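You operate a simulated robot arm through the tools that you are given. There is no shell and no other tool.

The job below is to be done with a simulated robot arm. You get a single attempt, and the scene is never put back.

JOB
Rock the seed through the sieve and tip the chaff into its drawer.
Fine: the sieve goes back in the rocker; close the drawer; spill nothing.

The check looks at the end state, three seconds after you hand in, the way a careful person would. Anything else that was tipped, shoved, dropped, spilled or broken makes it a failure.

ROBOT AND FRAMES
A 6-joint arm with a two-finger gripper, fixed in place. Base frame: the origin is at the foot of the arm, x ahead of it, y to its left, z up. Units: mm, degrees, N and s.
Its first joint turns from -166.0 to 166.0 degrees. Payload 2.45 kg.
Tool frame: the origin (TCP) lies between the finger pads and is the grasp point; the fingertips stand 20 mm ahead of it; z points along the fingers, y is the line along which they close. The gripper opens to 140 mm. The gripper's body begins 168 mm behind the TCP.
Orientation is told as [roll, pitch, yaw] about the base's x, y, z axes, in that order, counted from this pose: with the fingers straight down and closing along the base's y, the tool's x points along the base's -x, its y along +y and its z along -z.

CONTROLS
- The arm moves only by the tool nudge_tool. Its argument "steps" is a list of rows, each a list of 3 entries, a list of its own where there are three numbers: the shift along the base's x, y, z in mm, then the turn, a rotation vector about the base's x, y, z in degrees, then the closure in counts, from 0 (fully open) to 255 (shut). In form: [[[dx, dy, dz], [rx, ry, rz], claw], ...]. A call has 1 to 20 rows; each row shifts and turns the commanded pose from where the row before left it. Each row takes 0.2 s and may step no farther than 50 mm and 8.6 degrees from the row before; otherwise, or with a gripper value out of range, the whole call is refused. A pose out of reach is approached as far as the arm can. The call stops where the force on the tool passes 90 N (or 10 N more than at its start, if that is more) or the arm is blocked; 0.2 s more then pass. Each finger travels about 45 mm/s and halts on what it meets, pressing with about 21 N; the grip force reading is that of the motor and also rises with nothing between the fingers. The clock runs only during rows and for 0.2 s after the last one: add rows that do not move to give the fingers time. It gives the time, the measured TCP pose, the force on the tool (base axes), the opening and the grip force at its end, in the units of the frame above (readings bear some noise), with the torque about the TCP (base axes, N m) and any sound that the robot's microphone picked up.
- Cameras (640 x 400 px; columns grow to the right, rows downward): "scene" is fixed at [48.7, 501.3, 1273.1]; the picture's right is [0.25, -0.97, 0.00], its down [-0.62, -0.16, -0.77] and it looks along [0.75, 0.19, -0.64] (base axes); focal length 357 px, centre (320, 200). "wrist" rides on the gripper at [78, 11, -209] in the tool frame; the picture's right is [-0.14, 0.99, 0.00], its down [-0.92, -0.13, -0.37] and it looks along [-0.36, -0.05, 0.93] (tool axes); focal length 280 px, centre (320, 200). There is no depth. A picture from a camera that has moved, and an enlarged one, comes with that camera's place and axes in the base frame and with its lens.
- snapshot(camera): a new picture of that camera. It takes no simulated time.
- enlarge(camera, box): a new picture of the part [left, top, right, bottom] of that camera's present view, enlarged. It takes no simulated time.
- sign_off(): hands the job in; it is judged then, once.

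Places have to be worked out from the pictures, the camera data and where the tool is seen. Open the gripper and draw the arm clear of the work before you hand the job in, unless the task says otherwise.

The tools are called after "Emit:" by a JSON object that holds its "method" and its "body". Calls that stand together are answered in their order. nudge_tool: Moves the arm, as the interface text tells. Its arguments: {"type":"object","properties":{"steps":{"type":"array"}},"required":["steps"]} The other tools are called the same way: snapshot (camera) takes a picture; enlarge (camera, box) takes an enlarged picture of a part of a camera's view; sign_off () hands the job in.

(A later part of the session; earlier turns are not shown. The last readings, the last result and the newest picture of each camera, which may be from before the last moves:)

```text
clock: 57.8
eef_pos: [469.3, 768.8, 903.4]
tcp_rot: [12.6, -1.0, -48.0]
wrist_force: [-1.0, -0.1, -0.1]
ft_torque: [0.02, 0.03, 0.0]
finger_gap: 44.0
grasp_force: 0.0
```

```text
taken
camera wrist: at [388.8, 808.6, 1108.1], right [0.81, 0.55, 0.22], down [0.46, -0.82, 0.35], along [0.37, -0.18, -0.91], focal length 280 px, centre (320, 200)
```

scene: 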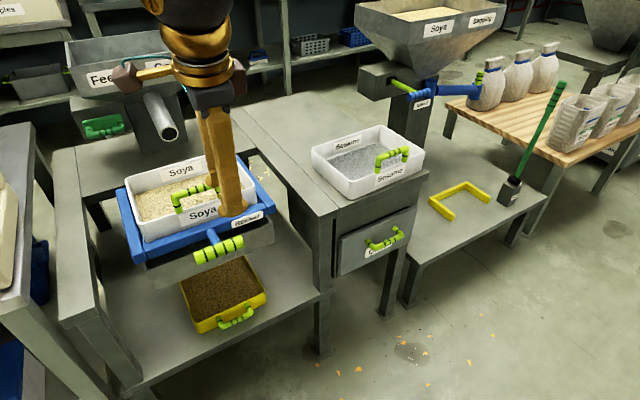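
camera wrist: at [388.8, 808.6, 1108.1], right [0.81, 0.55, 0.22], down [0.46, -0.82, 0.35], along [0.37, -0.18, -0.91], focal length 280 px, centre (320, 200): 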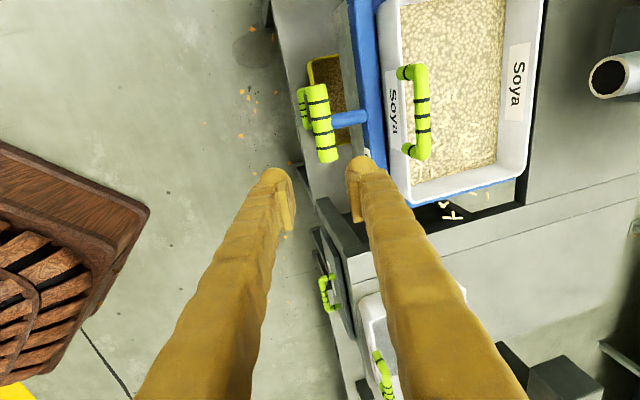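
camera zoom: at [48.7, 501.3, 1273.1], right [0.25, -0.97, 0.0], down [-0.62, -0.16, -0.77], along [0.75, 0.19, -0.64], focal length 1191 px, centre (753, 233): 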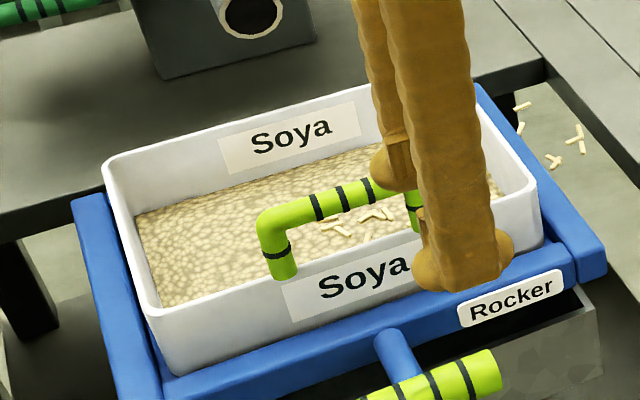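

I zoom on the bed in the sieve with both cameras to judge what is left.

Emit:
{"method": "enlarge", "body": {"camera": "wrist", "box": [380, 0, 550, 220]}}

Emit:
{"method": "enlarge", "body": {"camera": "wrist", "box": [430, 100, 530, 180]}}

Emit:
{"method": "enlarge", "body": {"camera": "scene", "box": [140, 180, 200, 220]}}

Emit:
{"method": "enlarge", "body": {"camera": "scene", "box": [300, 120, 430, 210]}}

```text
1.82 times, centred on (465, 110) of wrist
camera zoom: at [388.8, 808.6, 1108.1], right [0.81, 0.55, 0.22], down [0.46, -0.82, 0.35], along [0.37, -0.18, -0.91], focal length 510 px, centre (56, 364)
```

zoom: 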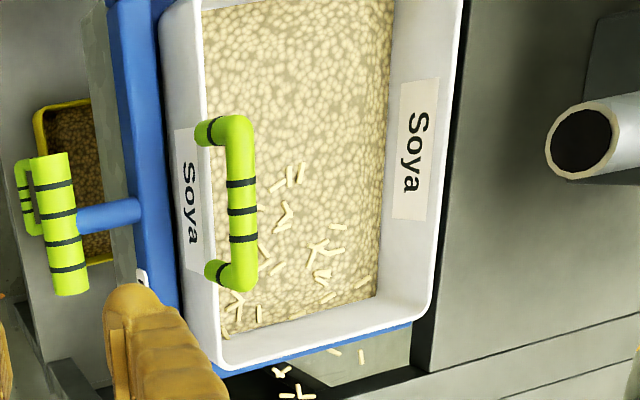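

```text
5.00 times, centred on (480, 140) of wrist
camera zoom: at [388.8, 808.6, 1108.1], right [0.81, 0.55, 0.22], down [0.46, -0.82, 0.35], along [0.37, -0.18, -0.91], focal length 1402 px, centre (-480, 500)
```

zoom: 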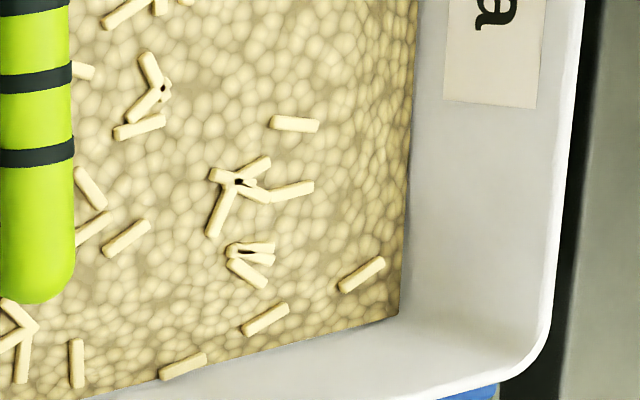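

```text
10.00 times, centred on (170, 200) of scene
camera zoom: at [48.7, 501.3, 1273.1], right [0.25, -0.97, 0.0], down [-0.62, -0.16, -0.77], along [0.75, 0.19, -0.64], focal length 3572 px, centre (1820, 200)
```

zoom: 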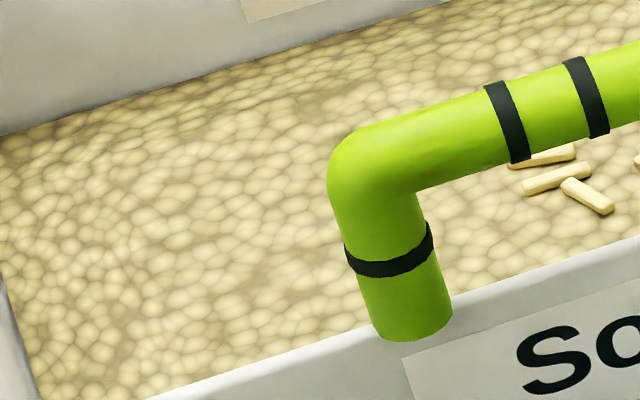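

```text
4.44 times, centred on (365, 165) of scene
camera zoom: at [48.7, 501.3, 1273.1], right [0.25, -0.97, 0.0], down [-0.62, -0.16, -0.77], along [0.75, 0.19, -0.64], focal length 1588 px, centre (120, 356)
```

zoom: 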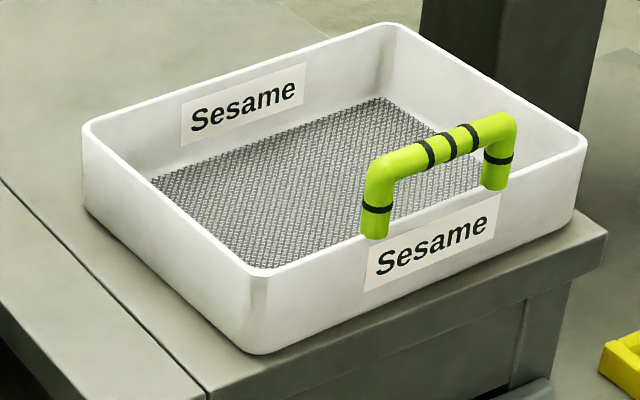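

The bed is now at about the same depth as the bare mesh in the sesame sieve (~46 mm below the rim), so only a thin layer remains. I give it another set of strokes and compare the texture to be sure the seed is all through.

Emit:
{"method": "nudge_tool", "body": {"steps": [[[0, 0, -40], [0, 0, 0], 175], [[10, 9, -40], [0, 0, 0], 175], [[10, 9, -40], [0, 0, 0], 175], [[10, 9, -30], [0, 0, 0], 175], [[3, 2.7, -13], [0, 0, 0], 175], [[3, 2.7, -13], [0, 0, 0], 175], [[3, 2.7, -13], [0, 0, 0], 175], [[0, 0, 0], [0, 0, 0], 175], [[0, 0, 0], [0, 0, 0], 215], [[0, 0, 0], [0, 0, 0], 255], [[0, 0, 0], [0, 0, 0], 255], [[0, 0, 0], [0, 0, 0], 255]]}}

```text
clock: 60.4
eef_pos: [507.7, 804.7, 714.7]
tcp_rot: [12.6, -1.1, -47.9]
wrist_force: [11.0, 9.5, -4.5]
ft_torque: [-0.37, -0.2, 1.61]
finger_gap: 25.2
grasp_force: 45.3
```

Gripped again. I make several slower full strokes with a dwell at each end.

Emit:
{"method": "nudge_tool", "body": {"steps": [[[0, 0, -8], [0, 0, 0], 255], [[0, 0, -9], [0, 0, 0], 255], [[0, 0, -9], [0, 0, 0], 255], [[0, 0, -8], [0, 0, 0], 255], [[0, 0, 0], [0, 0, 0], 255], [[0, 0, 8], [0, 0, 0], 255], [[0, 0, 9], [0, 0, 0], 255], [[0, 0, 9], [0, 0, 0], 255], [[0, 0, 8], [0, 0, 0], 255], [[0, 0, 0], [0, 0, 0], 255], [[0, 0, -8], [0, 0, 0], 255], [[0, 0, -9], [0, 0, 0], 255], [[0, 0, -9], [0, 0, 0], 255], [[0, 0, -8], [0, 0, 0], 255], [[0, 0, 0], [0, 0, 0], 255], [[0, 0, 8], [0, 0, 0], 255], [[0, 0, 9], [0, 0, 0], 255], [[0, 0, 9], [0, 0, 0], 255], [[0, 0, 8], [0, 0, 0], 255], [[0, 0, 0], [0, 0, 0], 255]]}}

Emit:
{"method": "nudge_tool", "body": {"steps": [[[0, 0, -8], [0, 0, 0], 255], [[0, 0, -9], [0, 0, 0], 255], [[0, 0, -9], [0, 0, 0], 255], [[0, 0, -8], [0, 0, 0], 255], [[0, 0, 0], [0, 0, 0], 255], [[0, 0, 8], [0, 0, 0], 255], [[0, 0, 9], [0, 0, 0], 255], [[0, 0, 9], [0, 0, 0], 255], [[0, 0, 8], [0, 0, 0], 255], [[0, 0, 0], [0, 0, 0], 255], [[0, 0, -8], [0, 0, 0], 255], [[0, 0, -9], [0, 0, 0], 255], [[0, 0, -9], [0, 0, 0], 255], [[0, 0, -8], [0, 0, 0], 255], [[0, 0, 0], [0, 0, 0], 255], [[0, 0, 8], [0, 0, 0], 255], [[0, 0, 9], [0, 0, 0], 255], [[0, 0, 9], [0, 0, 0], 255], [[0, 0, 8], [0, 0, 0], 255], [[0, 0, 0], [0, 0, 0], 255]]}}

Emit:
{"method": "enlarge", "body": {"camera": "scene", "box": [110, 150, 206, 210]}}

Emit:
{"method": "enlarge", "body": {"camera": "scene", "box": [140, 180, 200, 220]}}

Emit:
{"method": "enlarge", "body": {"camera": "scene", "box": [175, 255, 275, 335]}}

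```text
clock: 64.6
eef_pos: [507.3, 803.4, 714.8]
tcp_rot: [12.4, -1.1, -47.9]
wrist_force: [41.7, 30.0, -27.3]
ft_torque: [-0.48, 0.42, 1.63]
finger_gap: 25.2
grasp_force: 45.1
heard: click, click
```

```text
clock: 68.8
eef_pos: [507.8, 803.1, 714.7]
tcp_rot: [12.4, -1.0, -47.9]
wrist_force: [27.7, 34.3, -14.7]
ft_torque: [-0.57, 0.17, 1.68]
finger_gap: 25.2
grasp_force: 45.2
heard: click, click
```

```text
6.67 times, centred on (158, 180) of scene
camera zoom: at [48.7, 501.3, 1273.1], right [0.25, -0.97, 0.0], down [-0.62, -0.16, -0.77], along [0.75, 0.19, -0.64], focal length 2381 px, centre (1400, 333)
```

zoom: 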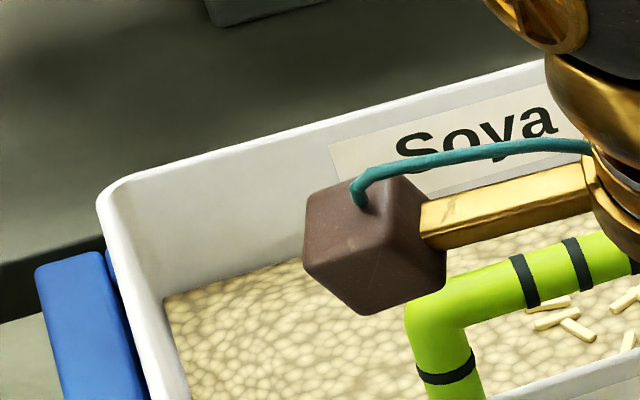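

```text
10.00 times, centred on (170, 200) of scene
camera zoom: at [48.7, 501.3, 1273.1], right [0.25, -0.97, 0.0], down [-0.62, -0.16, -0.77], along [0.75, 0.19, -0.64], focal length 3572 px, centre (1820, 200)
```

zoom: 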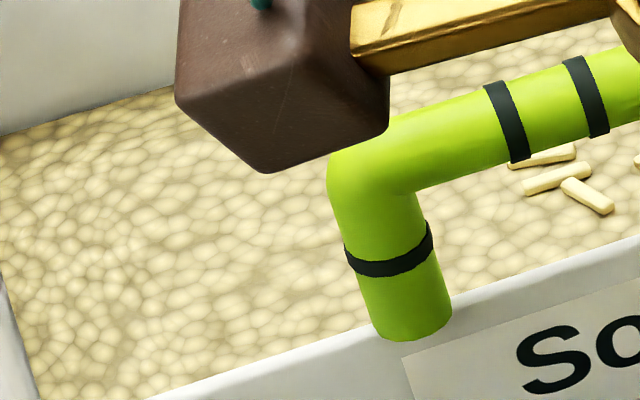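

```text
5.00 times, centred on (225, 295) of scene
camera zoom: at [48.7, 501.3, 1273.1], right [0.25, -0.97, 0.0], down [-0.62, -0.16, -0.77], along [0.75, 0.19, -0.64], focal length 1786 px, centre (795, -275)
```

zoom: 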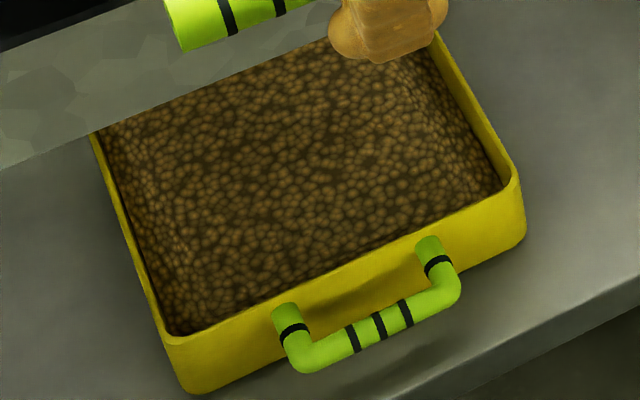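

No change over four more strokes: the bed stays at mesh depth, so the seed is through and only chaff remains. I release the rocker and move over toward the chaff drawer (handle near [767,485,549]).

Emit:
{"method": "nudge_tool", "body": {"steps": [[[0, 0, 0], [0, 0, 0], 175], [[0, 0, 0], [0, 0, 0], 175], [[0, 0, 0], [0, 0, 0], 175], [[-3, -2.7, 13], [0, 0, 0], 175], [[-3, -2.7, 13], [0, 0, 0], 175], [[-3, -2.7, 13], [0, 0, 0], 175], [[-10, -9, 30], [0, 0, 0], 175], [[-10, -9, 40], [0, 0, 0], 175], [[-10, -9, 40], [0, 0, 0], 175], [[0, 0, 40], [0, 0, 0], 175], [[20, -33, 10], [0, 0, 0], 175], [[25, -38, 0], [0, 0, 0], 175], [[25, -38, 0], [0, 0, 0], 175], [[25, -38, 0], [0, 0, 0], 175], [[25, -38, 0], [0, 0, 0], 175], [[25, -38, 0], [0, 0, 0], 175], [[25, -38, 0], [0, 0, 0], 175], [[25, -38, 0], [0, 0, 0], 175], [[20, -33, 0], [0, 0, 0], 175], [[0, 0, 0], [0, 0, 0], 175]]}}

Emit:
{"method": "snapshot", "body": {"camera": "wrist"}}

Emit:
{"method": "snapshot", "body": {"camera": "scene"}}

```text
clock: 73.0
eef_pos: [683.7, 435.0, 913.4]
tcp_rot: [12.5, -1.0, -47.9]
wrist_force: [0.7, -0.2, -0.8]
ft_torque: [0.02, 0.02, 0.03]
finger_gap: 44.1
grasp_force: 0.0
```

```text
taken
camera wrist: at [603.5, 474.6, 1117.9], right [0.81, 0.55, 0.22], down [0.46, -0.82, 0.35], along [0.37, -0.18, -0.91], focal length 280 px, centre (320, 200)
```

wrist: 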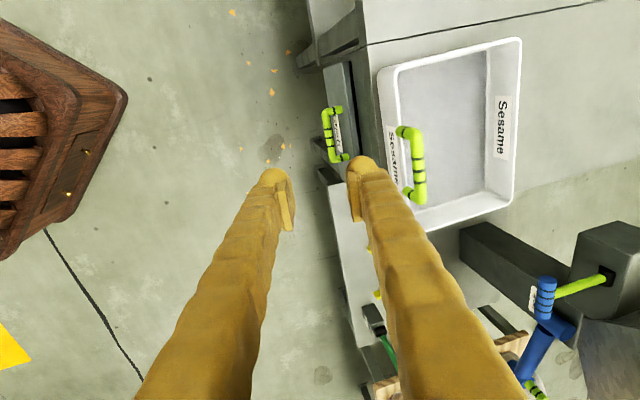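

```text
taken
```

scene: 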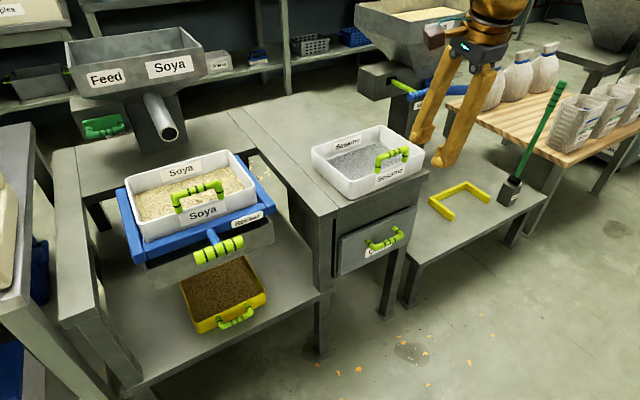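

Clear view of the drawer from above. I zoom on its handle and also use this unobstructed scene view to check the sieve.

Emit:
{"method": "enlarge", "body": {"camera": "wrist", "box": [290, 60, 420, 200]}}

Emit:
{"method": "enlarge", "body": {"camera": "scene", "box": [325, 195, 425, 285]}}

Emit:
{"method": "enlarge", "body": {"camera": "scene", "box": [110, 130, 290, 260]}}

```text
2.86 times, centred on (355, 130) of wrist
camera zoom: at [603.5, 474.6, 1117.9], right [0.81, 0.55, 0.22], down [0.46, -0.82, 0.35], along [0.37, -0.18, -0.91], focal length 801 px, centre (220, 400)
```

zoom: 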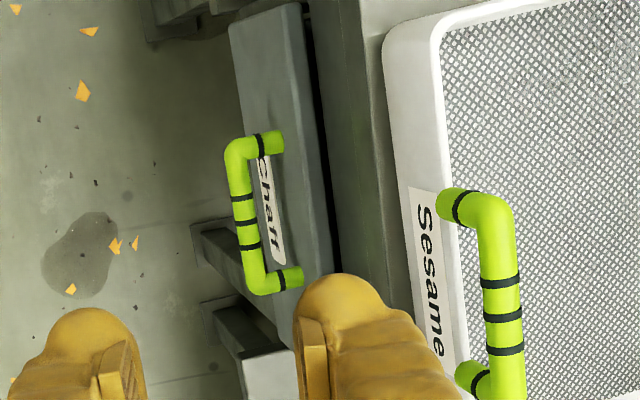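

```text
4.44 times, centred on (375, 240) of scene
camera zoom: at [48.7, 501.3, 1273.1], right [0.25, -0.97, 0.0], down [-0.62, -0.16, -0.77], along [0.75, 0.19, -0.64], focal length 1588 px, centre (76, 22)
```

zoom: 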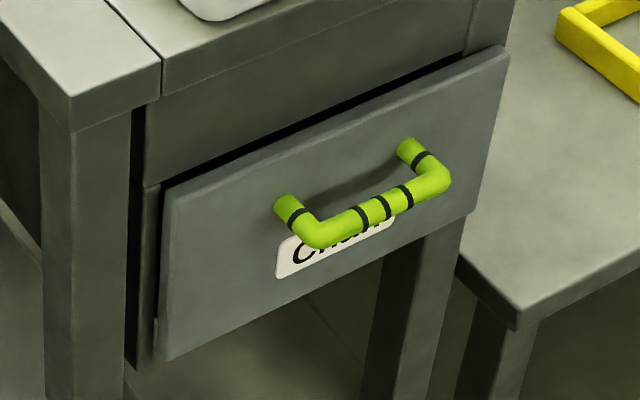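

```text
3.08 times, centred on (200, 195) of scene
camera zoom: at [48.7, 501.3, 1273.1], right [0.25, -0.97, 0.0], down [-0.62, -0.16, -0.77], along [0.75, 0.19, -0.64], focal length 1099 px, centre (689, 215)
```

zoom: 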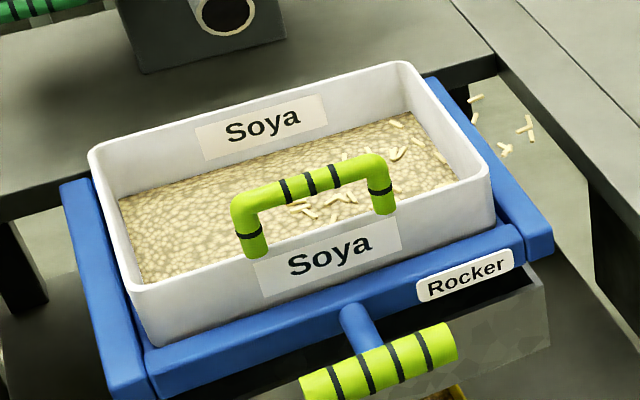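

The drawer handle comes out near [773,487,543], bar about 18 mm thick with ~24 mm gap behind it. I narrow the gripper to 28 mm and go to a standoff above it.

Emit:
{"method": "nudge_tool", "body": {"steps": [[[12, 6, -43.8], [0, 0, 0], 204], [[12, 6, -43.8], [0, 0, 0], 204], [[12, 6, -43.8], [0, 0, 0], 204], [[12, 6, -43.8], [0, 0, 0], 204], [[12, 6, -43.8], [0, 0, 0], 204], [[11.8, 6, -43.8], [0, 0, 0], 204], [[0, 0, 0], [0, 0, 0], 204], [[0, 0, 0], [0, 0, 0], 204]]}}

Emit:
{"method": "snapshot", "body": {"camera": "wrist"}}

Emit:
{"method": "enlarge", "body": {"camera": "scene", "box": [300, 130, 440, 280]}}

```text
clock: 74.8
eef_pos: [755.1, 471.5, 652.6]
tcp_rot: [12.5, -1.0, -47.8]
wrist_force: [0.0, -0.8, 0.2]
ft_torque: [0.03, -0.01, 0.04]
finger_gap: 28.1
grasp_force: 0.0
```

```text
taken
camera wrist: at [674.8, 511.1, 856.7], right [0.81, 0.55, 0.22], down [0.46, -0.82, 0.35], along [0.37, -0.18, -0.91], focal length 280 px, centre (320, 200)
```

wrist: 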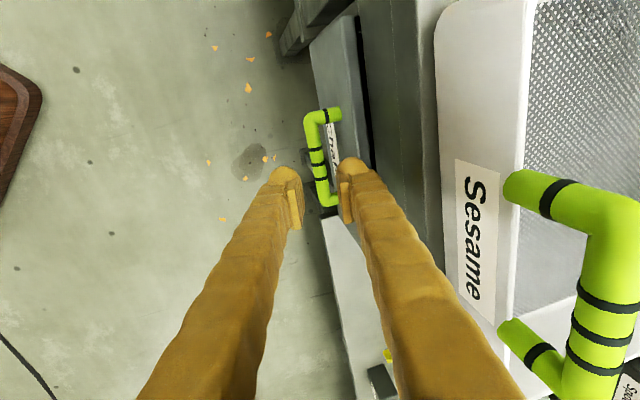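

```text
2.67 times, centred on (370, 205) of scene
camera zoom: at [48.7, 501.3, 1273.1], right [0.25, -0.97, 0.0], down [-0.62, -0.16, -0.77], along [0.75, 0.19, -0.64], focal length 952 px, centre (187, 187)
```

zoom: 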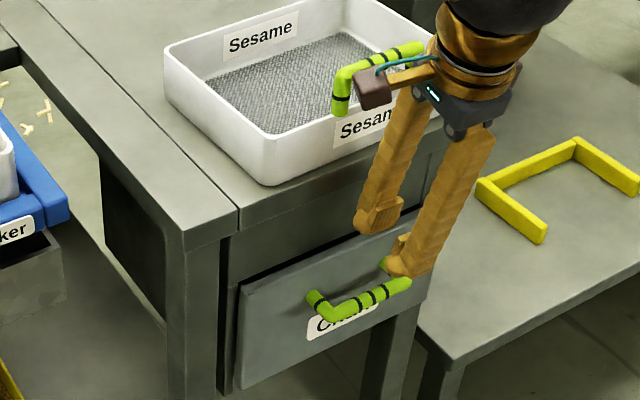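

Handle ray confirms u≈900, w≈−166. I descend 78 mm along the finger axis, then check before the last part.

Emit:
{"method": "nudge_tool", "body": {"steps": [[[3.7, 2.6, -19.5], [0, 0, 0], 204], [[3.7, 2.6, -19.5], [0, 0, 0], 204], [[3.7, 2.6, -19.5], [0, 0, 0], 204], [[3.7, 2.6, -19.5], [0, 0, 0], 204], [[0, 0, 0], [0, 0, 0], 204], [[0, 0, 0], [0, 0, 0], 204]]}}

Emit:
{"method": "enlarge", "body": {"camera": "wrist", "box": [260, 80, 400, 240]}}

Emit:
{"method": "enlarge", "body": {"camera": "scene", "box": [330, 180, 430, 280]}}

```text
clock: 76.2
eef_pos: [771.2, 480.8, 572.1]
tcp_rot: [12.4, -1.0, -48.0]
wrist_force: [-3.4, -2.6, -2.1]
ft_torque: [-0.05, 0.02, 0.03]
finger_gap: 25.1
grasp_force: 0.0
```

```text
2.50 times, centred on (330, 160) of wrist
camera zoom: at [689.4, 521.0, 777.5], right [0.81, 0.55, 0.22], down [0.46, -0.82, 0.35], along [0.37, -0.18, -0.91], focal length 701 px, centre (295, 300)
```

zoom: 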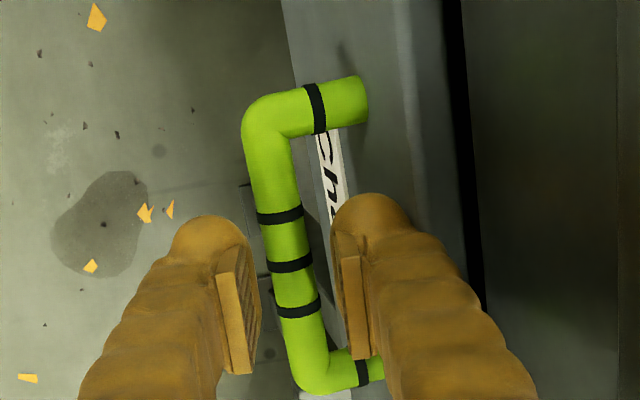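

```text
4.00 times, centred on (380, 230) of scene
camera zoom: at [48.7, 501.3, 1273.1], right [0.25, -0.97, 0.0], down [-0.62, -0.16, -0.77], along [0.75, 0.19, -0.64], focal length 1429 px, centre (80, 80)
```

zoom: 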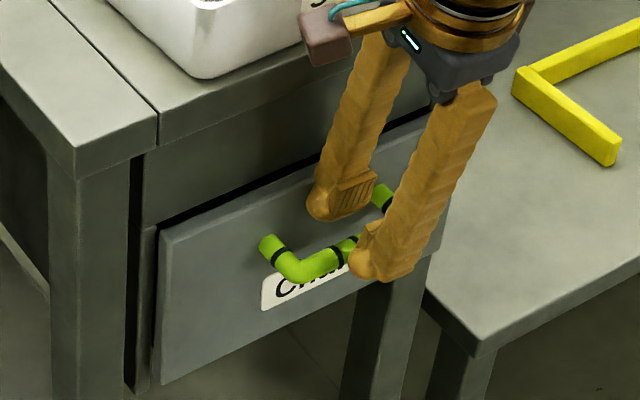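

Bar is well between the fingers (tool about 2 mm too far toward the drawer). I shift 2 mm back and descend the last 32 mm gently.

Emit:
{"method": "nudge_tool", "body": {"steps": [[[-2.0, -1.8, 0], [0, 0, 0], 204], [[1.7, 1.5, -11], [0, 0, 0], 204], [[1.7, 1.5, -11], [0, 0, 0], 204], [[1.7, 1.5, -11], [0, 0, 0], 204], [[0, 0, 0], [0, 0, 0], 204]]}}

Emit:
{"method": "enlarge", "body": {"camera": "wrist", "box": [260, 80, 400, 240]}}

Emit:
{"method": "enlarge", "body": {"camera": "scene", "box": [330, 180, 430, 280]}}

```text
clock: 77.4
eef_pos: [773.2, 483.1, 540.1]
tcp_rot: [12.4, -0.9, -48.0]
wrist_force: [-11.4, -10.6, 1.5]
ft_torque: [0.03, 0.0, 0.19]
finger_gap: 18.4
grasp_force: 0.1
```

```text
2.50 times, centred on (330, 160) of wrist
camera zoom: at [692.3, 523.6, 744.3], right [0.81, 0.55, 0.21], down [0.46, -0.82, 0.35], along [0.37, -0.18, -0.91], focal length 701 px, centre (295, 300)
```

zoom: 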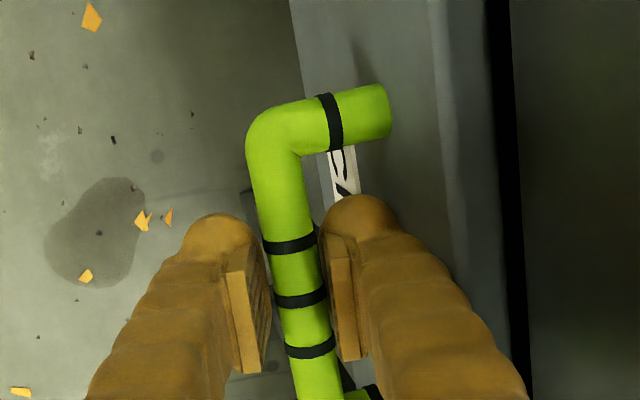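

```text
4.00 times, centred on (380, 230) of scene
camera zoom: at [48.7, 501.3, 1273.1], right [0.25, -0.97, 0.0], down [-0.62, -0.16, -0.77], along [0.75, 0.19, -0.64], focal length 1429 px, centre (80, 80)
```

zoom: 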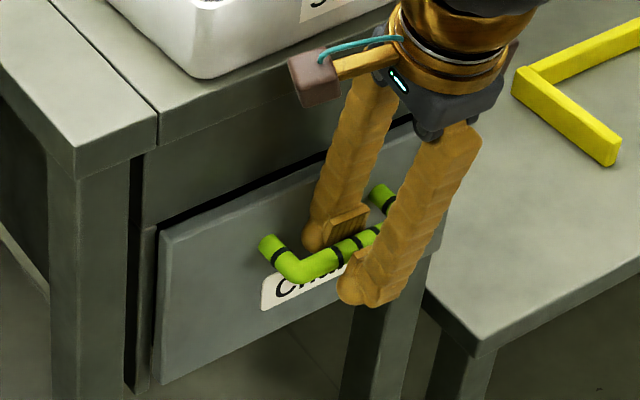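

Fingers straddle the bar, the rear one in the gap. I close.

Emit:
{"method": "nudge_tool", "body": {"steps": [[[0, 0, 0], [0, 0, 0], 230], [[0, 0, 0], [0, 0, 0], 255], [[0, 0, 0], [0, 0, 0], 255], [[0, 0, 0], [0, 0, 0], 255]]}}

```text
clock: 78.4
eef_pos: [772.8, 485.5, 540.6]
tcp_rot: [12.5, -1.0, -47.9]
wrist_force: [3.2, 1.9, -2.3]
ft_torque: [-0.26, -0.27, 1.33]
finger_gap: 12.8
grasp_force: 39.0
```

Gripped (12.8 mm). I pull the drawer out along −u, 40 mm first.

Emit:
{"method": "nudge_tool", "body": {"steps": [[[-7.4, -6.8, 0], [0, 0, 0], 255], [[-7.4, -6.8, 0], [0, 0, 0], 255], [[-7.4, -6.8, 0], [0, 0, 0], 255], [[-7.4, -6.8, 0], [0, 0, 0], 255], [[0, 0, 0], [0, 0, 0], 255]]}}

Emit:
{"method": "enlarge", "body": {"camera": "scene", "box": [310, 170, 430, 290]}}

```text
clock: 79.6
eef_pos: [743.8, 457.6, 540.3]
tcp_rot: [12.5, -1.1, -47.9]
wrist_force: [28.5, -28.1, -7.6]
ft_torque: [-0.28, -0.26, 1.3]
finger_gap: 12.7
grasp_force: 39.4
```

```text
3.33 times, centred on (370, 230) of scene
camera zoom: at [48.7, 501.3, 1273.1], right [0.25, -0.97, 0.0], down [-0.62, -0.16, -0.77], along [0.75, 0.19, -0.64], focal length 1191 px, centre (153, 100)
```

zoom: 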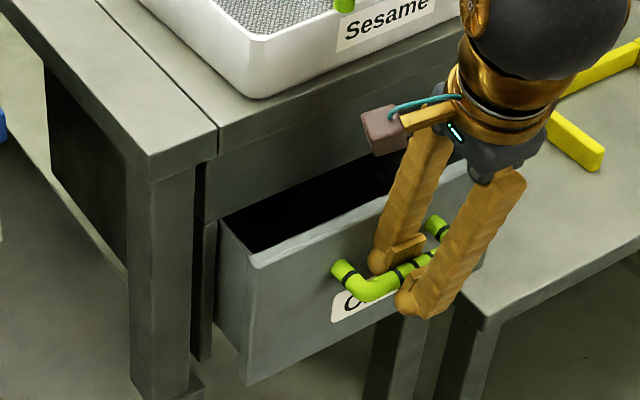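

The drawer slides; the sideways load shows the furniture is turned 45°, not 42.5°. I correct and pull further.

Emit:
{"method": "nudge_tool", "body": {"steps": [[[-9, -11.5, 0], [0, 0, 0], 255], [[-10.6, -10.6, 0], [0, 0, 0], 255], [[-10.6, -10.6, 0], [0, 0, 0], 255], [[-10.6, -10.6, 0], [0, 0, 0], 255], [[0, 0, 0], [0, 0, 0], 255]]}}

Emit:
{"method": "nudge_tool", "body": {"steps": [[[-10.6, -10.6, 0], [0, 0, 0], 255], [[-10.6, -10.6, 0], [0, 0, 0], 255], [[-10.6, -10.6, 0], [0, 0, 0], 255], [[-10.6, -10.6, 0], [0, 0, 0], 255], [[-7, -7, 0], [0, 0, 0], 255], [[0, 0, 0], [0, 0, 0], 255]]}}

Emit:
{"method": "snapshot", "body": {"camera": "scene"}}

Emit:
{"method": "snapshot", "body": {"camera": "wrist"}}

```text
clock: 80.8
eef_pos: [701.3, 414.9, 540.0]
tcp_rot: [12.3, -1.0, -47.8]
wrist_force: [-19.2, 17.4, -3.7]
ft_torque: [-0.07, -0.12, 1.38]
finger_gap: 12.6
grasp_force: 39.2
```

```text
clock: 81.9
eef_pos: [653.4, 367.3, 541.0]
tcp_rot: [11.7, -2.0, -38.0]
wrist_force: [-2.8, 1.5, -0.5]
ft_torque: [0.17, 0.57, -3.84]
finger_gap: 15.2
grasp_force: 41.1
stopped in row 5: the force on the tool passed its limit at 95 N (the readings are from after the stop); the commanded pose is now the measured one
```

```text
taken
```

scene: 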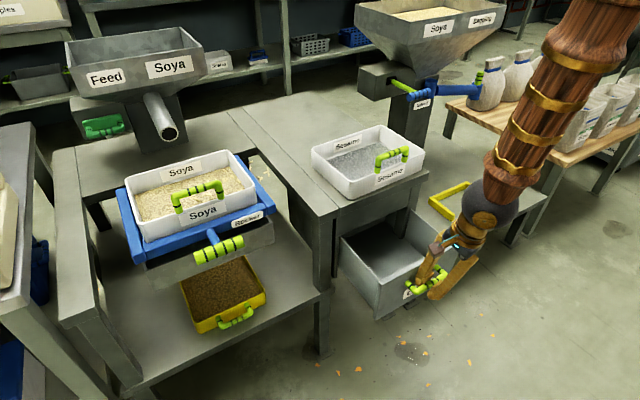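

```text
taken
camera wrist: at [567.2, 397.0, 744.0], right [0.7, 0.68, 0.2], down [0.59, -0.72, 0.37], along [0.4, -0.13, -0.91], focal length 280 px, centre (320, 200)
```

wrist: 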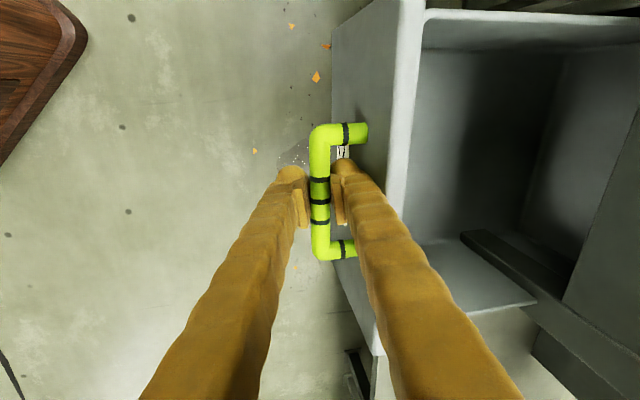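

The drawer hit its end stop after about 170 mm of travel. I open the fingers and withdraw upward along their axis, then restore the yaw.

Emit:
{"method": "nudge_tool", "body": {"steps": [[[0, 0, 0], [0, 0, 0], 204], [[0, 0, 0], [0, 0, 0], 204], [[0, 0, 0], [0, 0, 0], 204], [[-1.7, -1.5, 11], [0, 0, 0], 204], [[-1.7, -1.5, 11], [0, 0, 0], 204], [[-1.7, -1.5, 11], [0, 0, 0], 204], [[-3, -3, 20], [0, 0, 0], 204], [[-6, -6, 40], [0, 0, 0], 204], [[-6, -6, 40], [0, 0, 0], 204], [[-6, -6, 40], [0, 0, 0], 204], [[-6, -6, 40], [0, 0, -7], 175], [[0, 0, 40], [0, 0, 0], 150], [[0, 0, 40], [0, 0, 0], 150], [[0, 0, 0], [0, 0, 0], 150]]}}

Emit:
{"method": "snapshot", "body": {"camera": "scene"}}

Emit:
{"method": "snapshot", "body": {"camera": "wrist"}}

```text
clock: 82.9
eef_pos: [649.7, 363.4, 541.1]
tcp_rot: [11.0, -1.9, -38.0]
wrist_force: [2.8, -4.4, -23.0]
ft_torque: [-0.79, 0.32, -2.19]
finger_gap: 22.6
grasp_force: 0.1
stopped in row 4: the force on the tool passed its limit at 108 N (the readings are from after the stop); the commanded pose is now the measured one
```

```text
taken
```

scene: 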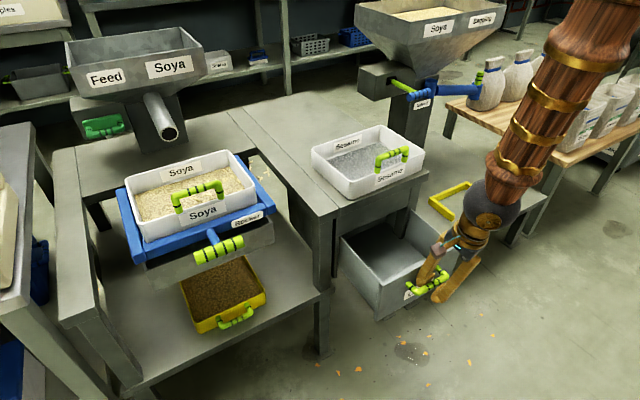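

```text
taken
camera wrist: at [564.1, 393.6, 745.2], right [0.7, 0.69, 0.19], down [0.6, -0.71, 0.37], along [0.39, -0.14, -0.91], focal length 280 px, centre (320, 200)
```

wrist: 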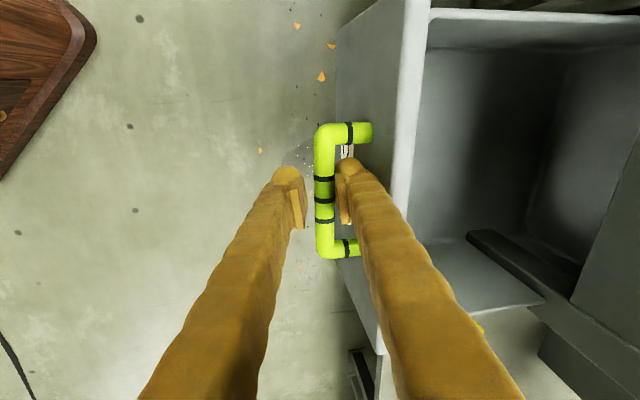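

The rear finger is wedged slightly against the drawer front because of the yaw twist. I twist back by −7° and ease 3 mm outward before lifting.

Emit:
{"method": "nudge_tool", "body": {"steps": [[[-1, -1, 0], [0, 0, -3.5], 204], [[-1, -1, 0], [0, 0, -3.5], 204], [[0, 0, 0], [0, 0, 0], 204], [[0, 0, 0], [0, 0, 0], 204]]}}

Emit:
{"method": "enlarge", "body": {"camera": "wrist", "box": [260, 100, 420, 280]}}

```text
clock: 83.9
eef_pos: [648.1, 361.7, 542.5]
tcp_rot: [11.1, -1.9, -44.9]
wrist_force: [0.6, 0.2, 1.1]
ft_torque: [0.0, -0.04, 0.03]
finger_gap: 28.8
grasp_force: 0.7
```

```text
2.22 times, centred on (340, 190) of wrist
camera zoom: at [566.5, 402.4, 746.9], right [0.78, 0.6, 0.2], down [0.51, -0.78, 0.37], along [0.37, -0.19, -0.91], focal length 623 px, centre (276, 222)
```

zoom: 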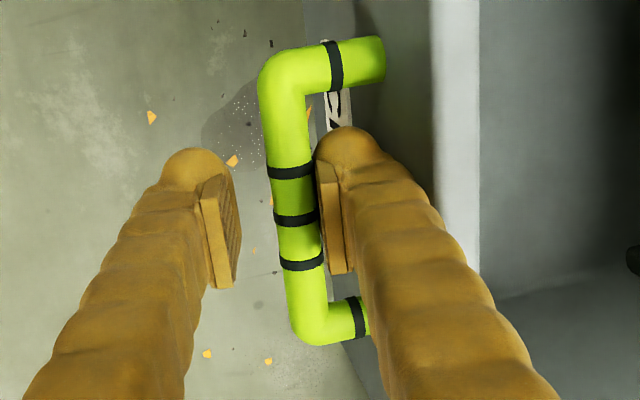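

Free of load now. I lift along the finger axis.

Emit:
{"method": "nudge_tool", "body": {"steps": [[[-1.4, -1.4, 11], [0, 0, 0], 204], [[-1.4, -1.4, 11], [0, 0, 0], 204], [[-1.4, -1.4, 11], [0, 0, 0], 204], [[-2.7, -2.7, 20], [0, 0, 0], 204], [[-5, -5, 40], [0, 0, 0], 204], [[-5, -5, 40], [0, 0, 0], 204], [[-5, -5, 40], [0, 0, 0], 175], [[0, 0, 40], [0, 0, 0], 150], [[0, 0, 40], [0, 0, 0], 150], [[0, 0, 40], [0, 0, 0], 150], [[0, 0, 40], [0, 0, 0], 150], [[0, 0, 0], [0, 0, 0], 150]]}}

Emit:
{"method": "snapshot", "body": {"camera": "scene"}}

Emit:
{"method": "snapshot", "body": {"camera": "wrist"}}

```text
clock: 86.5
eef_pos: [628.6, 343.8, 856.0]
tcp_rot: [11.1, -1.9, -44.9]
wrist_force: [0.1, 0.4, 0.5]
ft_torque: [0.0, -0.02, 0.05]
finger_gap: 57.9
grasp_force: 0.0
out of reach, approached as far as the arm can: row 4, 5
```

```text
taken
```

scene: 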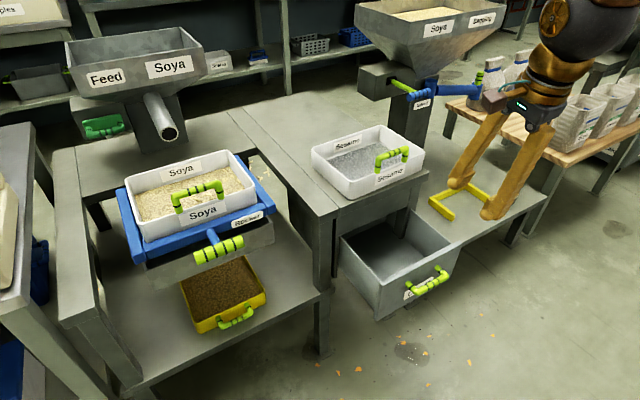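

```text
taken
camera wrist: at [546.7, 385.4, 1059.2], right [0.78, 0.6, 0.2], down [0.51, -0.78, 0.37], along [0.37, -0.19, -0.91], focal length 280 px, centre (320, 200)
```

wrist: 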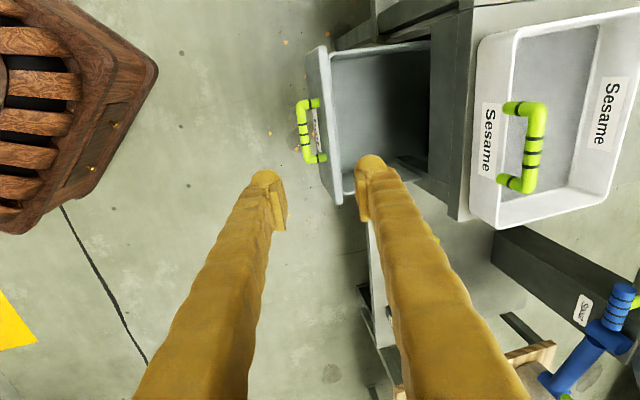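

Drawer open and undisturbed. I zoom to measure its opening.

Emit:
{"method": "enlarge", "body": {"camera": "scene", "box": [320, 180, 470, 330]}}

Emit:
{"method": "enlarge", "body": {"camera": "wrist", "box": [280, 0, 560, 240]}}

```text
2.67 times, centred on (395, 255) of scene
camera zoom: at [48.7, 501.3, 1273.1], right [0.25, -0.97, 0.0], down [-0.62, -0.16, -0.77], along [0.75, 0.19, -0.64], focal length 952 px, centre (120, 53)
```

zoom: 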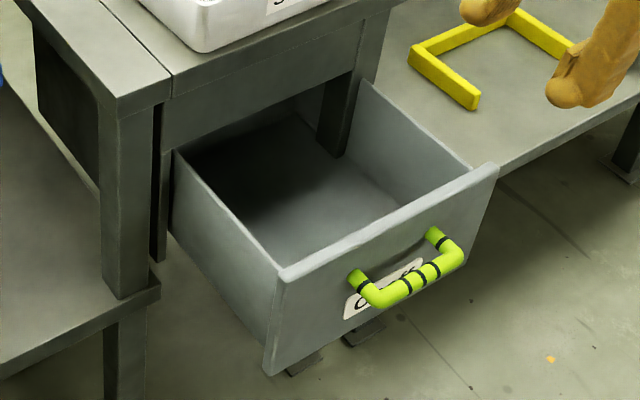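

```text
1.67 times, centred on (420, 120) of wrist
camera zoom: at [546.7, 385.4, 1059.2], right [0.78, 0.6, 0.2], down [0.51, -0.78, 0.37], along [0.37, -0.19, -0.91], focal length 467 px, centre (153, 333)
```

zoom: 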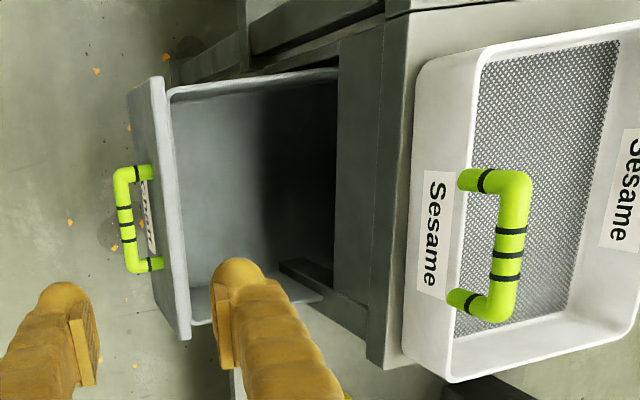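

Drawer opening measured: U≈775–925, W≈−320…−90, rim z≈578 (U,W being the 45° axes). The sieve handle bar is near [549,889.5,819]. I travel there to a standoff with the tool tilted 20°.

Emit:
{"method": "nudge_tool", "body": {"steps": [[[-9, 43, 10], [0, 0, 0], 164], [[-9, 43, 10], [1.34, 1.34, 0], 164], [[-9, 43, 10], [0, 0, 0], 164], [[-9, 43, 10], [0, 0, 0], 164], [[-9, 43, 10], [0, 0, 0], 164], [[-9, 43, 10], [0, 0, 0], 164], [[-9, 43, 0], [0, 0, 0], 164], [[-9, 43, 0], [0, 0, 0], 164], [[-9, 43, 0], [3.1, -3.1, 0], 164], [[-9, 43, 0], [3.1, -3.1, 0], 164], [[-9, 43, 0], [0, 0, 0], 164], [[-9.6, 43, 0], [0, 0, 0], 164], [[0, 0, 0], [0, 0, 0], 164], [[0, 0, 0], [0, 0, 0], 164]]}}

Emit:
{"method": "snapshot", "body": {"camera": "wrist"}}

Emit:
{"method": "snapshot", "body": {"camera": "scene"}}

```text
clock: 89.5
eef_pos: [518.4, 861.2, 917.0]
tcp_rot: [19.8, 0.0, -44.9]
wrist_force: [0.7, -0.2, -0.1]
ft_torque: [0.01, 0.06, -0.01]
finger_gap: 49.8
grasp_force: 0.0
```

```text
taken
camera wrist: at [420.2, 874.7, 1117.2], right [0.75, 0.56, 0.34], down [0.48, -0.82, 0.3], along [0.45, -0.07, -0.89], focal length 280 px, centre (320, 200)
```

wrist: 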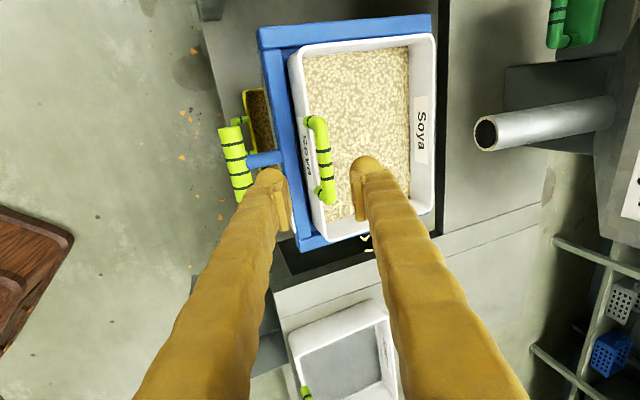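

```text
taken
```

scene: 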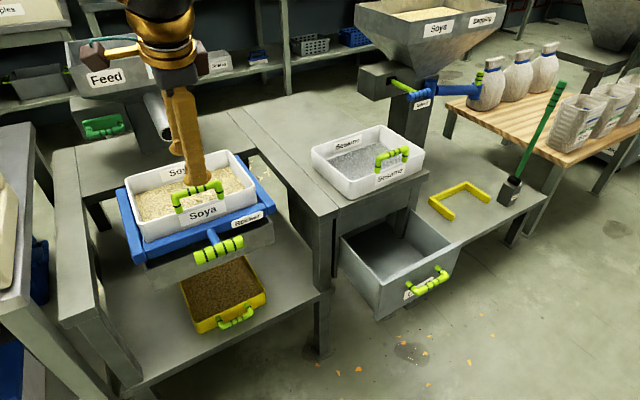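

Reachable, and the bar lines up as computed. I advance about 70 mm toward it, with a small correction, then look.

Emit:
{"method": "nudge_tool", "body": {"steps": [[[7.5, 6.8, -23], [0, 0, 0], 164], [[7.5, 6.8, -23], [0, 0, 0], 164], [[7.5, 6.8, -23], [0, 0, 0], 164], [[0, 0, 0], [0, 0, 0], 164], [[0, 0, 0], [0, 0, 0], 164]]}}

Emit:
{"method": "snapshot", "body": {"camera": "wrist"}}

Emit:
{"method": "enlarge", "body": {"camera": "scene", "box": [140, 130, 260, 230]}}

```text
clock: 90.7
eef_pos: [540.5, 881.6, 848.7]
tcp_rot: [19.8, 0.1, -44.8]
wrist_force: [0.3, -0.2, -0.3]
ft_torque: [-0.01, -0.01, -0.03]
finger_gap: 50.1
grasp_force: 0.0
```

```text
taken
camera wrist: at [442.7, 895.5, 1048.1], right [0.75, 0.56, 0.34], down [0.48, -0.82, 0.3], along [0.45, -0.07, -0.89], focal length 280 px, centre (320, 200)
```

wrist: 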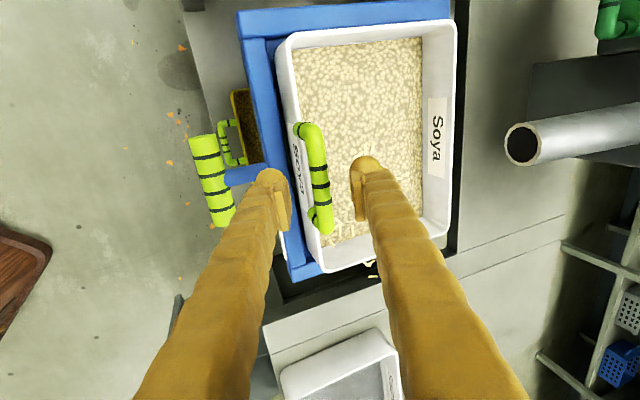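

```text
4.00 times, centred on (200, 180) of scene
camera zoom: at [48.7, 501.3, 1273.1], right [0.25, -0.97, 0.0], down [-0.62, -0.16, -0.77], along [0.75, 0.19, -0.64], focal length 1429 px, centre (800, 280)
```

zoom: 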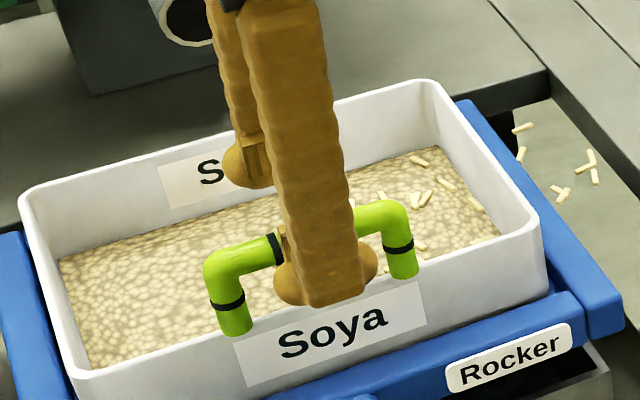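

Centred. I advance the final 47 mm so the bar sits on the upper pads, then close.

Emit:
{"method": "nudge_tool", "body": {"steps": [[[4.4, 3.2, -14.7], [0, 0, 0], 164], [[4.4, 3.2, -14.7], [0, 0, 0], 164], [[4.4, 3.2, -14.7], [0, 0, 0], 164], [[0, 0, 0], [0, 0, 0], 164]]}}

Emit:
{"method": "snapshot", "body": {"camera": "wrist"}}

Emit:
{"method": "enlarge", "body": {"camera": "scene", "box": [140, 130, 260, 230]}}

```text
clock: 91.7
eef_pos: [555.0, 890.2, 802.2]
tcp_rot: [19.8, -0.1, -44.9]
wrist_force: [-0.5, 0.2, -0.1]
ft_torque: [0.01, -0.03, 0.0]
finger_gap: 50.3
grasp_force: 0.0
```

```text
taken
camera wrist: at [456.6, 904.2, 1003.1], right [0.75, 0.56, 0.34], down [0.48, -0.82, 0.3], along [0.45, -0.07, -0.89], focal length 280 px, centre (320, 200)
```

wrist: 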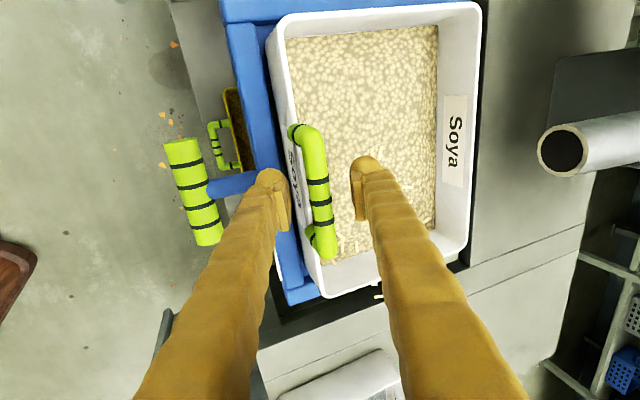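

```text
4.00 times, centred on (200, 180) of scene
camera zoom: at [48.7, 501.3, 1273.1], right [0.25, -0.97, 0.0], down [-0.62, -0.16, -0.77], along [0.75, 0.19, -0.64], focal length 1429 px, centre (800, 280)
```

zoom: 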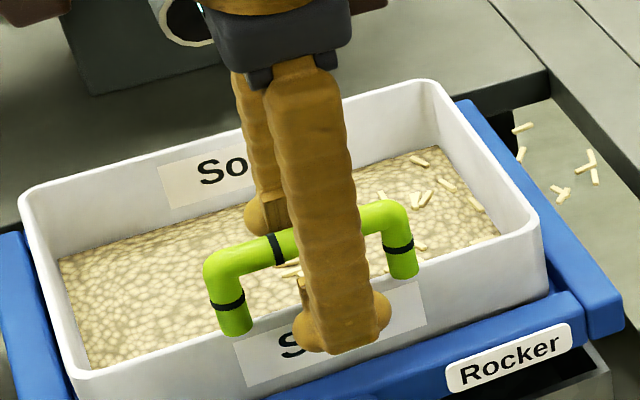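

Bar between the fingers; I close slowly.

Emit:
{"method": "nudge_tool", "body": {"steps": [[[0, 0, 0], [0, 0, 0], 190], [[0, 0, 0], [0, 0, 0], 215], [[0, 0, 0], [0, 0, 0], 235], [[0, 0, 0], [0, 0, 0], 255], [[0, 0, 0], [0, 0, 0], 255], [[0, 0, 0], [0, 0, 0], 255]]}}

Emit:
{"method": "snapshot", "body": {"camera": "wrist"}}

Emit:
{"method": "enlarge", "body": {"camera": "scene", "box": [100, 130, 290, 260]}}

```text
clock: 93.1
eef_pos: [554.7, 891.1, 803.0]
tcp_rot: [19.9, 0.0, -44.9]
wrist_force: [1.8, 3.0, 4.9]
ft_torque: [0.01, 0.1, -0.06]
finger_gap: 10.2
grasp_force: 21.2
```

```text
taken
camera wrist: at [456.6, 904.3, 1003.4], right [0.75, 0.56, 0.34], down [0.48, -0.82, 0.3], along [0.45, -0.07, -0.89], focal length 280 px, centre (320, 200)
```

wrist: 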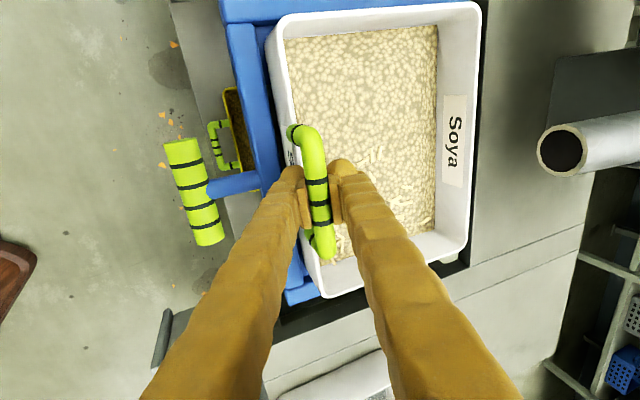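

```text
3.08 times, centred on (195, 195) of scene
camera zoom: at [48.7, 501.3, 1273.1], right [0.25, -0.97, 0.0], down [-0.62, -0.16, -0.77], along [0.75, 0.19, -0.64], focal length 1099 px, centre (705, 215)
```

zoom: 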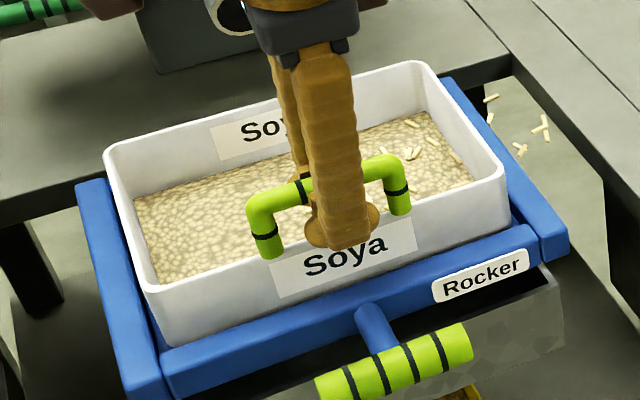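

Gripped. I lift 16 mm slowly and check weight, droop and that the rocker stays.

Emit:
{"method": "nudge_tool", "body": {"steps": [[[0, 0, 4], [0, 0, 0], 255], [[0, 0, 4], [0, 0, 0], 255], [[0, 0, 4], [0, 0, 0], 255], [[0, 0, 4], [0, 0, 0], 255], [[0, 0, 0], [0, 0, 0], 255]]}}

Emit:
{"method": "snapshot", "body": {"camera": "wrist"}}

Emit:
{"method": "enlarge", "body": {"camera": "scene", "box": [100, 130, 290, 260]}}

```text
clock: 94.3
eef_pos: [556.0, 889.8, 818.2]
tcp_rot: [19.8, -0.1, -44.8]
wrist_force: [-0.5, 0.1, -2.4]
ft_torque: [-0.12, 0.12, 0.02]
finger_gap: 9.9
grasp_force: 21.0
```

```text
taken
camera wrist: at [456.3, 903.9, 1018.7], right [0.75, 0.56, 0.34], down [0.48, -0.82, 0.3], along [0.45, -0.07, -0.89], focal length 280 px, centre (320, 200)
```

wrist: 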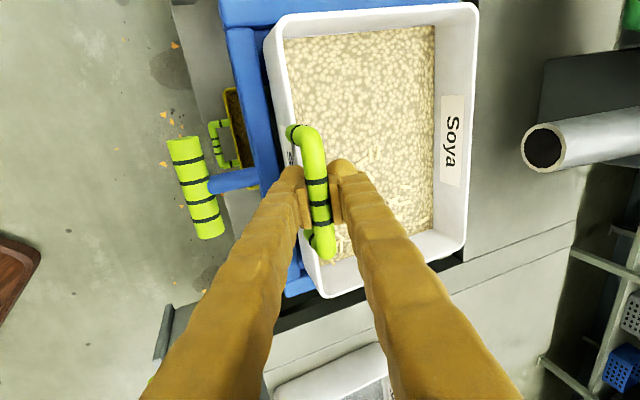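

```text
3.08 times, centred on (195, 195) of scene
camera zoom: at [48.7, 501.3, 1273.1], right [0.25, -0.97, 0.0], down [-0.62, -0.16, -0.77], along [0.75, 0.19, -0.64], focal length 1099 px, centre (705, 215)
```

zoom: 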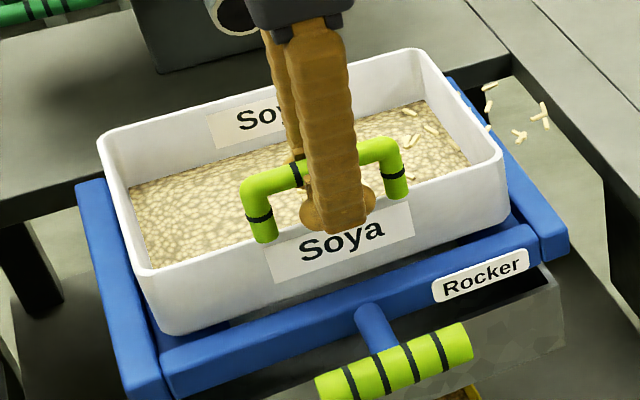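

The sieve hangs level, ~0.25 kg, firmly held. I lift it clear, then draw it back toward the robot, away from the rocker, keeping it level.

Emit:
{"method": "nudge_tool", "body": {"steps": [[[0, 0, 7], [0, 0, 0], 255], [[0, 0, 8], [0, 0, 0], 255], [[0, 0, 8], [0, 0, 0], 255], [[-4, -4, 8], [0, 0, 0], 255], [[-8, -8, 8], [0, 0, 0], 255], [[-11, -11, 8], [0, 0, 0], 255], [[-13, -13, 7], [0, 0, 0], 255], [[-14, -14, 5], [0, 0, 0], 255], [[-14, -14, 3], [0, 0, 0], 255], [[-14, -14, 0], [0, 0, 0], 255], [[-14, -14, 0], [0, 0, 0], 255], [[-14, -14, 0], [0, 0, 0], 255], [[-14, -14, 0], [0, 0, 0], 255], [[-14, -14, 0], [0, 0, 0], 255], [[-14, -14, 0], [0, 0, 0], 255], [[-14, -14, 0], [0, 0, 0], 255], [[-12, -12, 0], [0, 0, 0], 255], [[-8, -8, 0], [0, 0, 0], 255], [[-4, -4, 0], [0, 0, 0], 255], [[0, 0, 0], [0, 0, 0], 255]]}}

Emit:
{"method": "snapshot", "body": {"camera": "scene"}}

Emit:
{"method": "snapshot", "body": {"camera": "wrist"}}

```text
clock: 98.5
eef_pos: [368.2, 704.8, 880.5]
tcp_rot: [19.9, 0.0, -44.9]
wrist_force: [0.2, 0.1, -2.9]
ft_torque: [-0.15, 0.11, -0.01]
finger_gap: 10.0
grasp_force: 21.4
```

```text
taken
```

scene: 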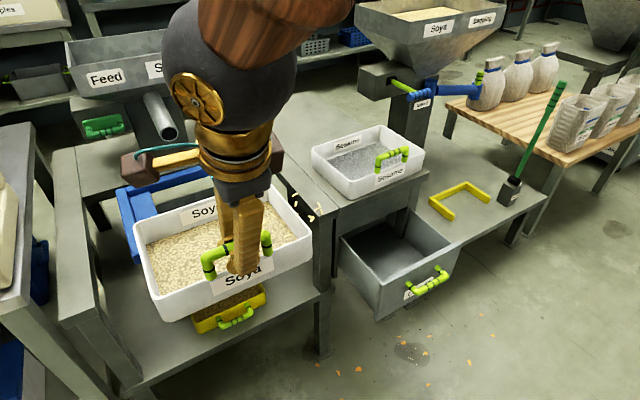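

```text
taken
camera wrist: at [269.2, 718.2, 1080.5], right [0.75, 0.56, 0.34], down [0.48, -0.82, 0.3], along [0.45, -0.07, -0.89], focal length 280 px, centre (320, 200)
```

wrist: 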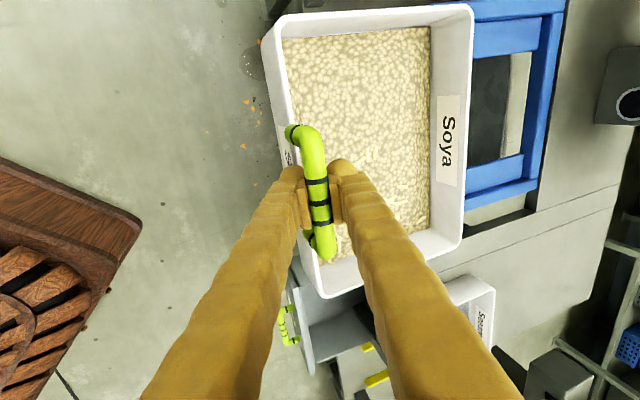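

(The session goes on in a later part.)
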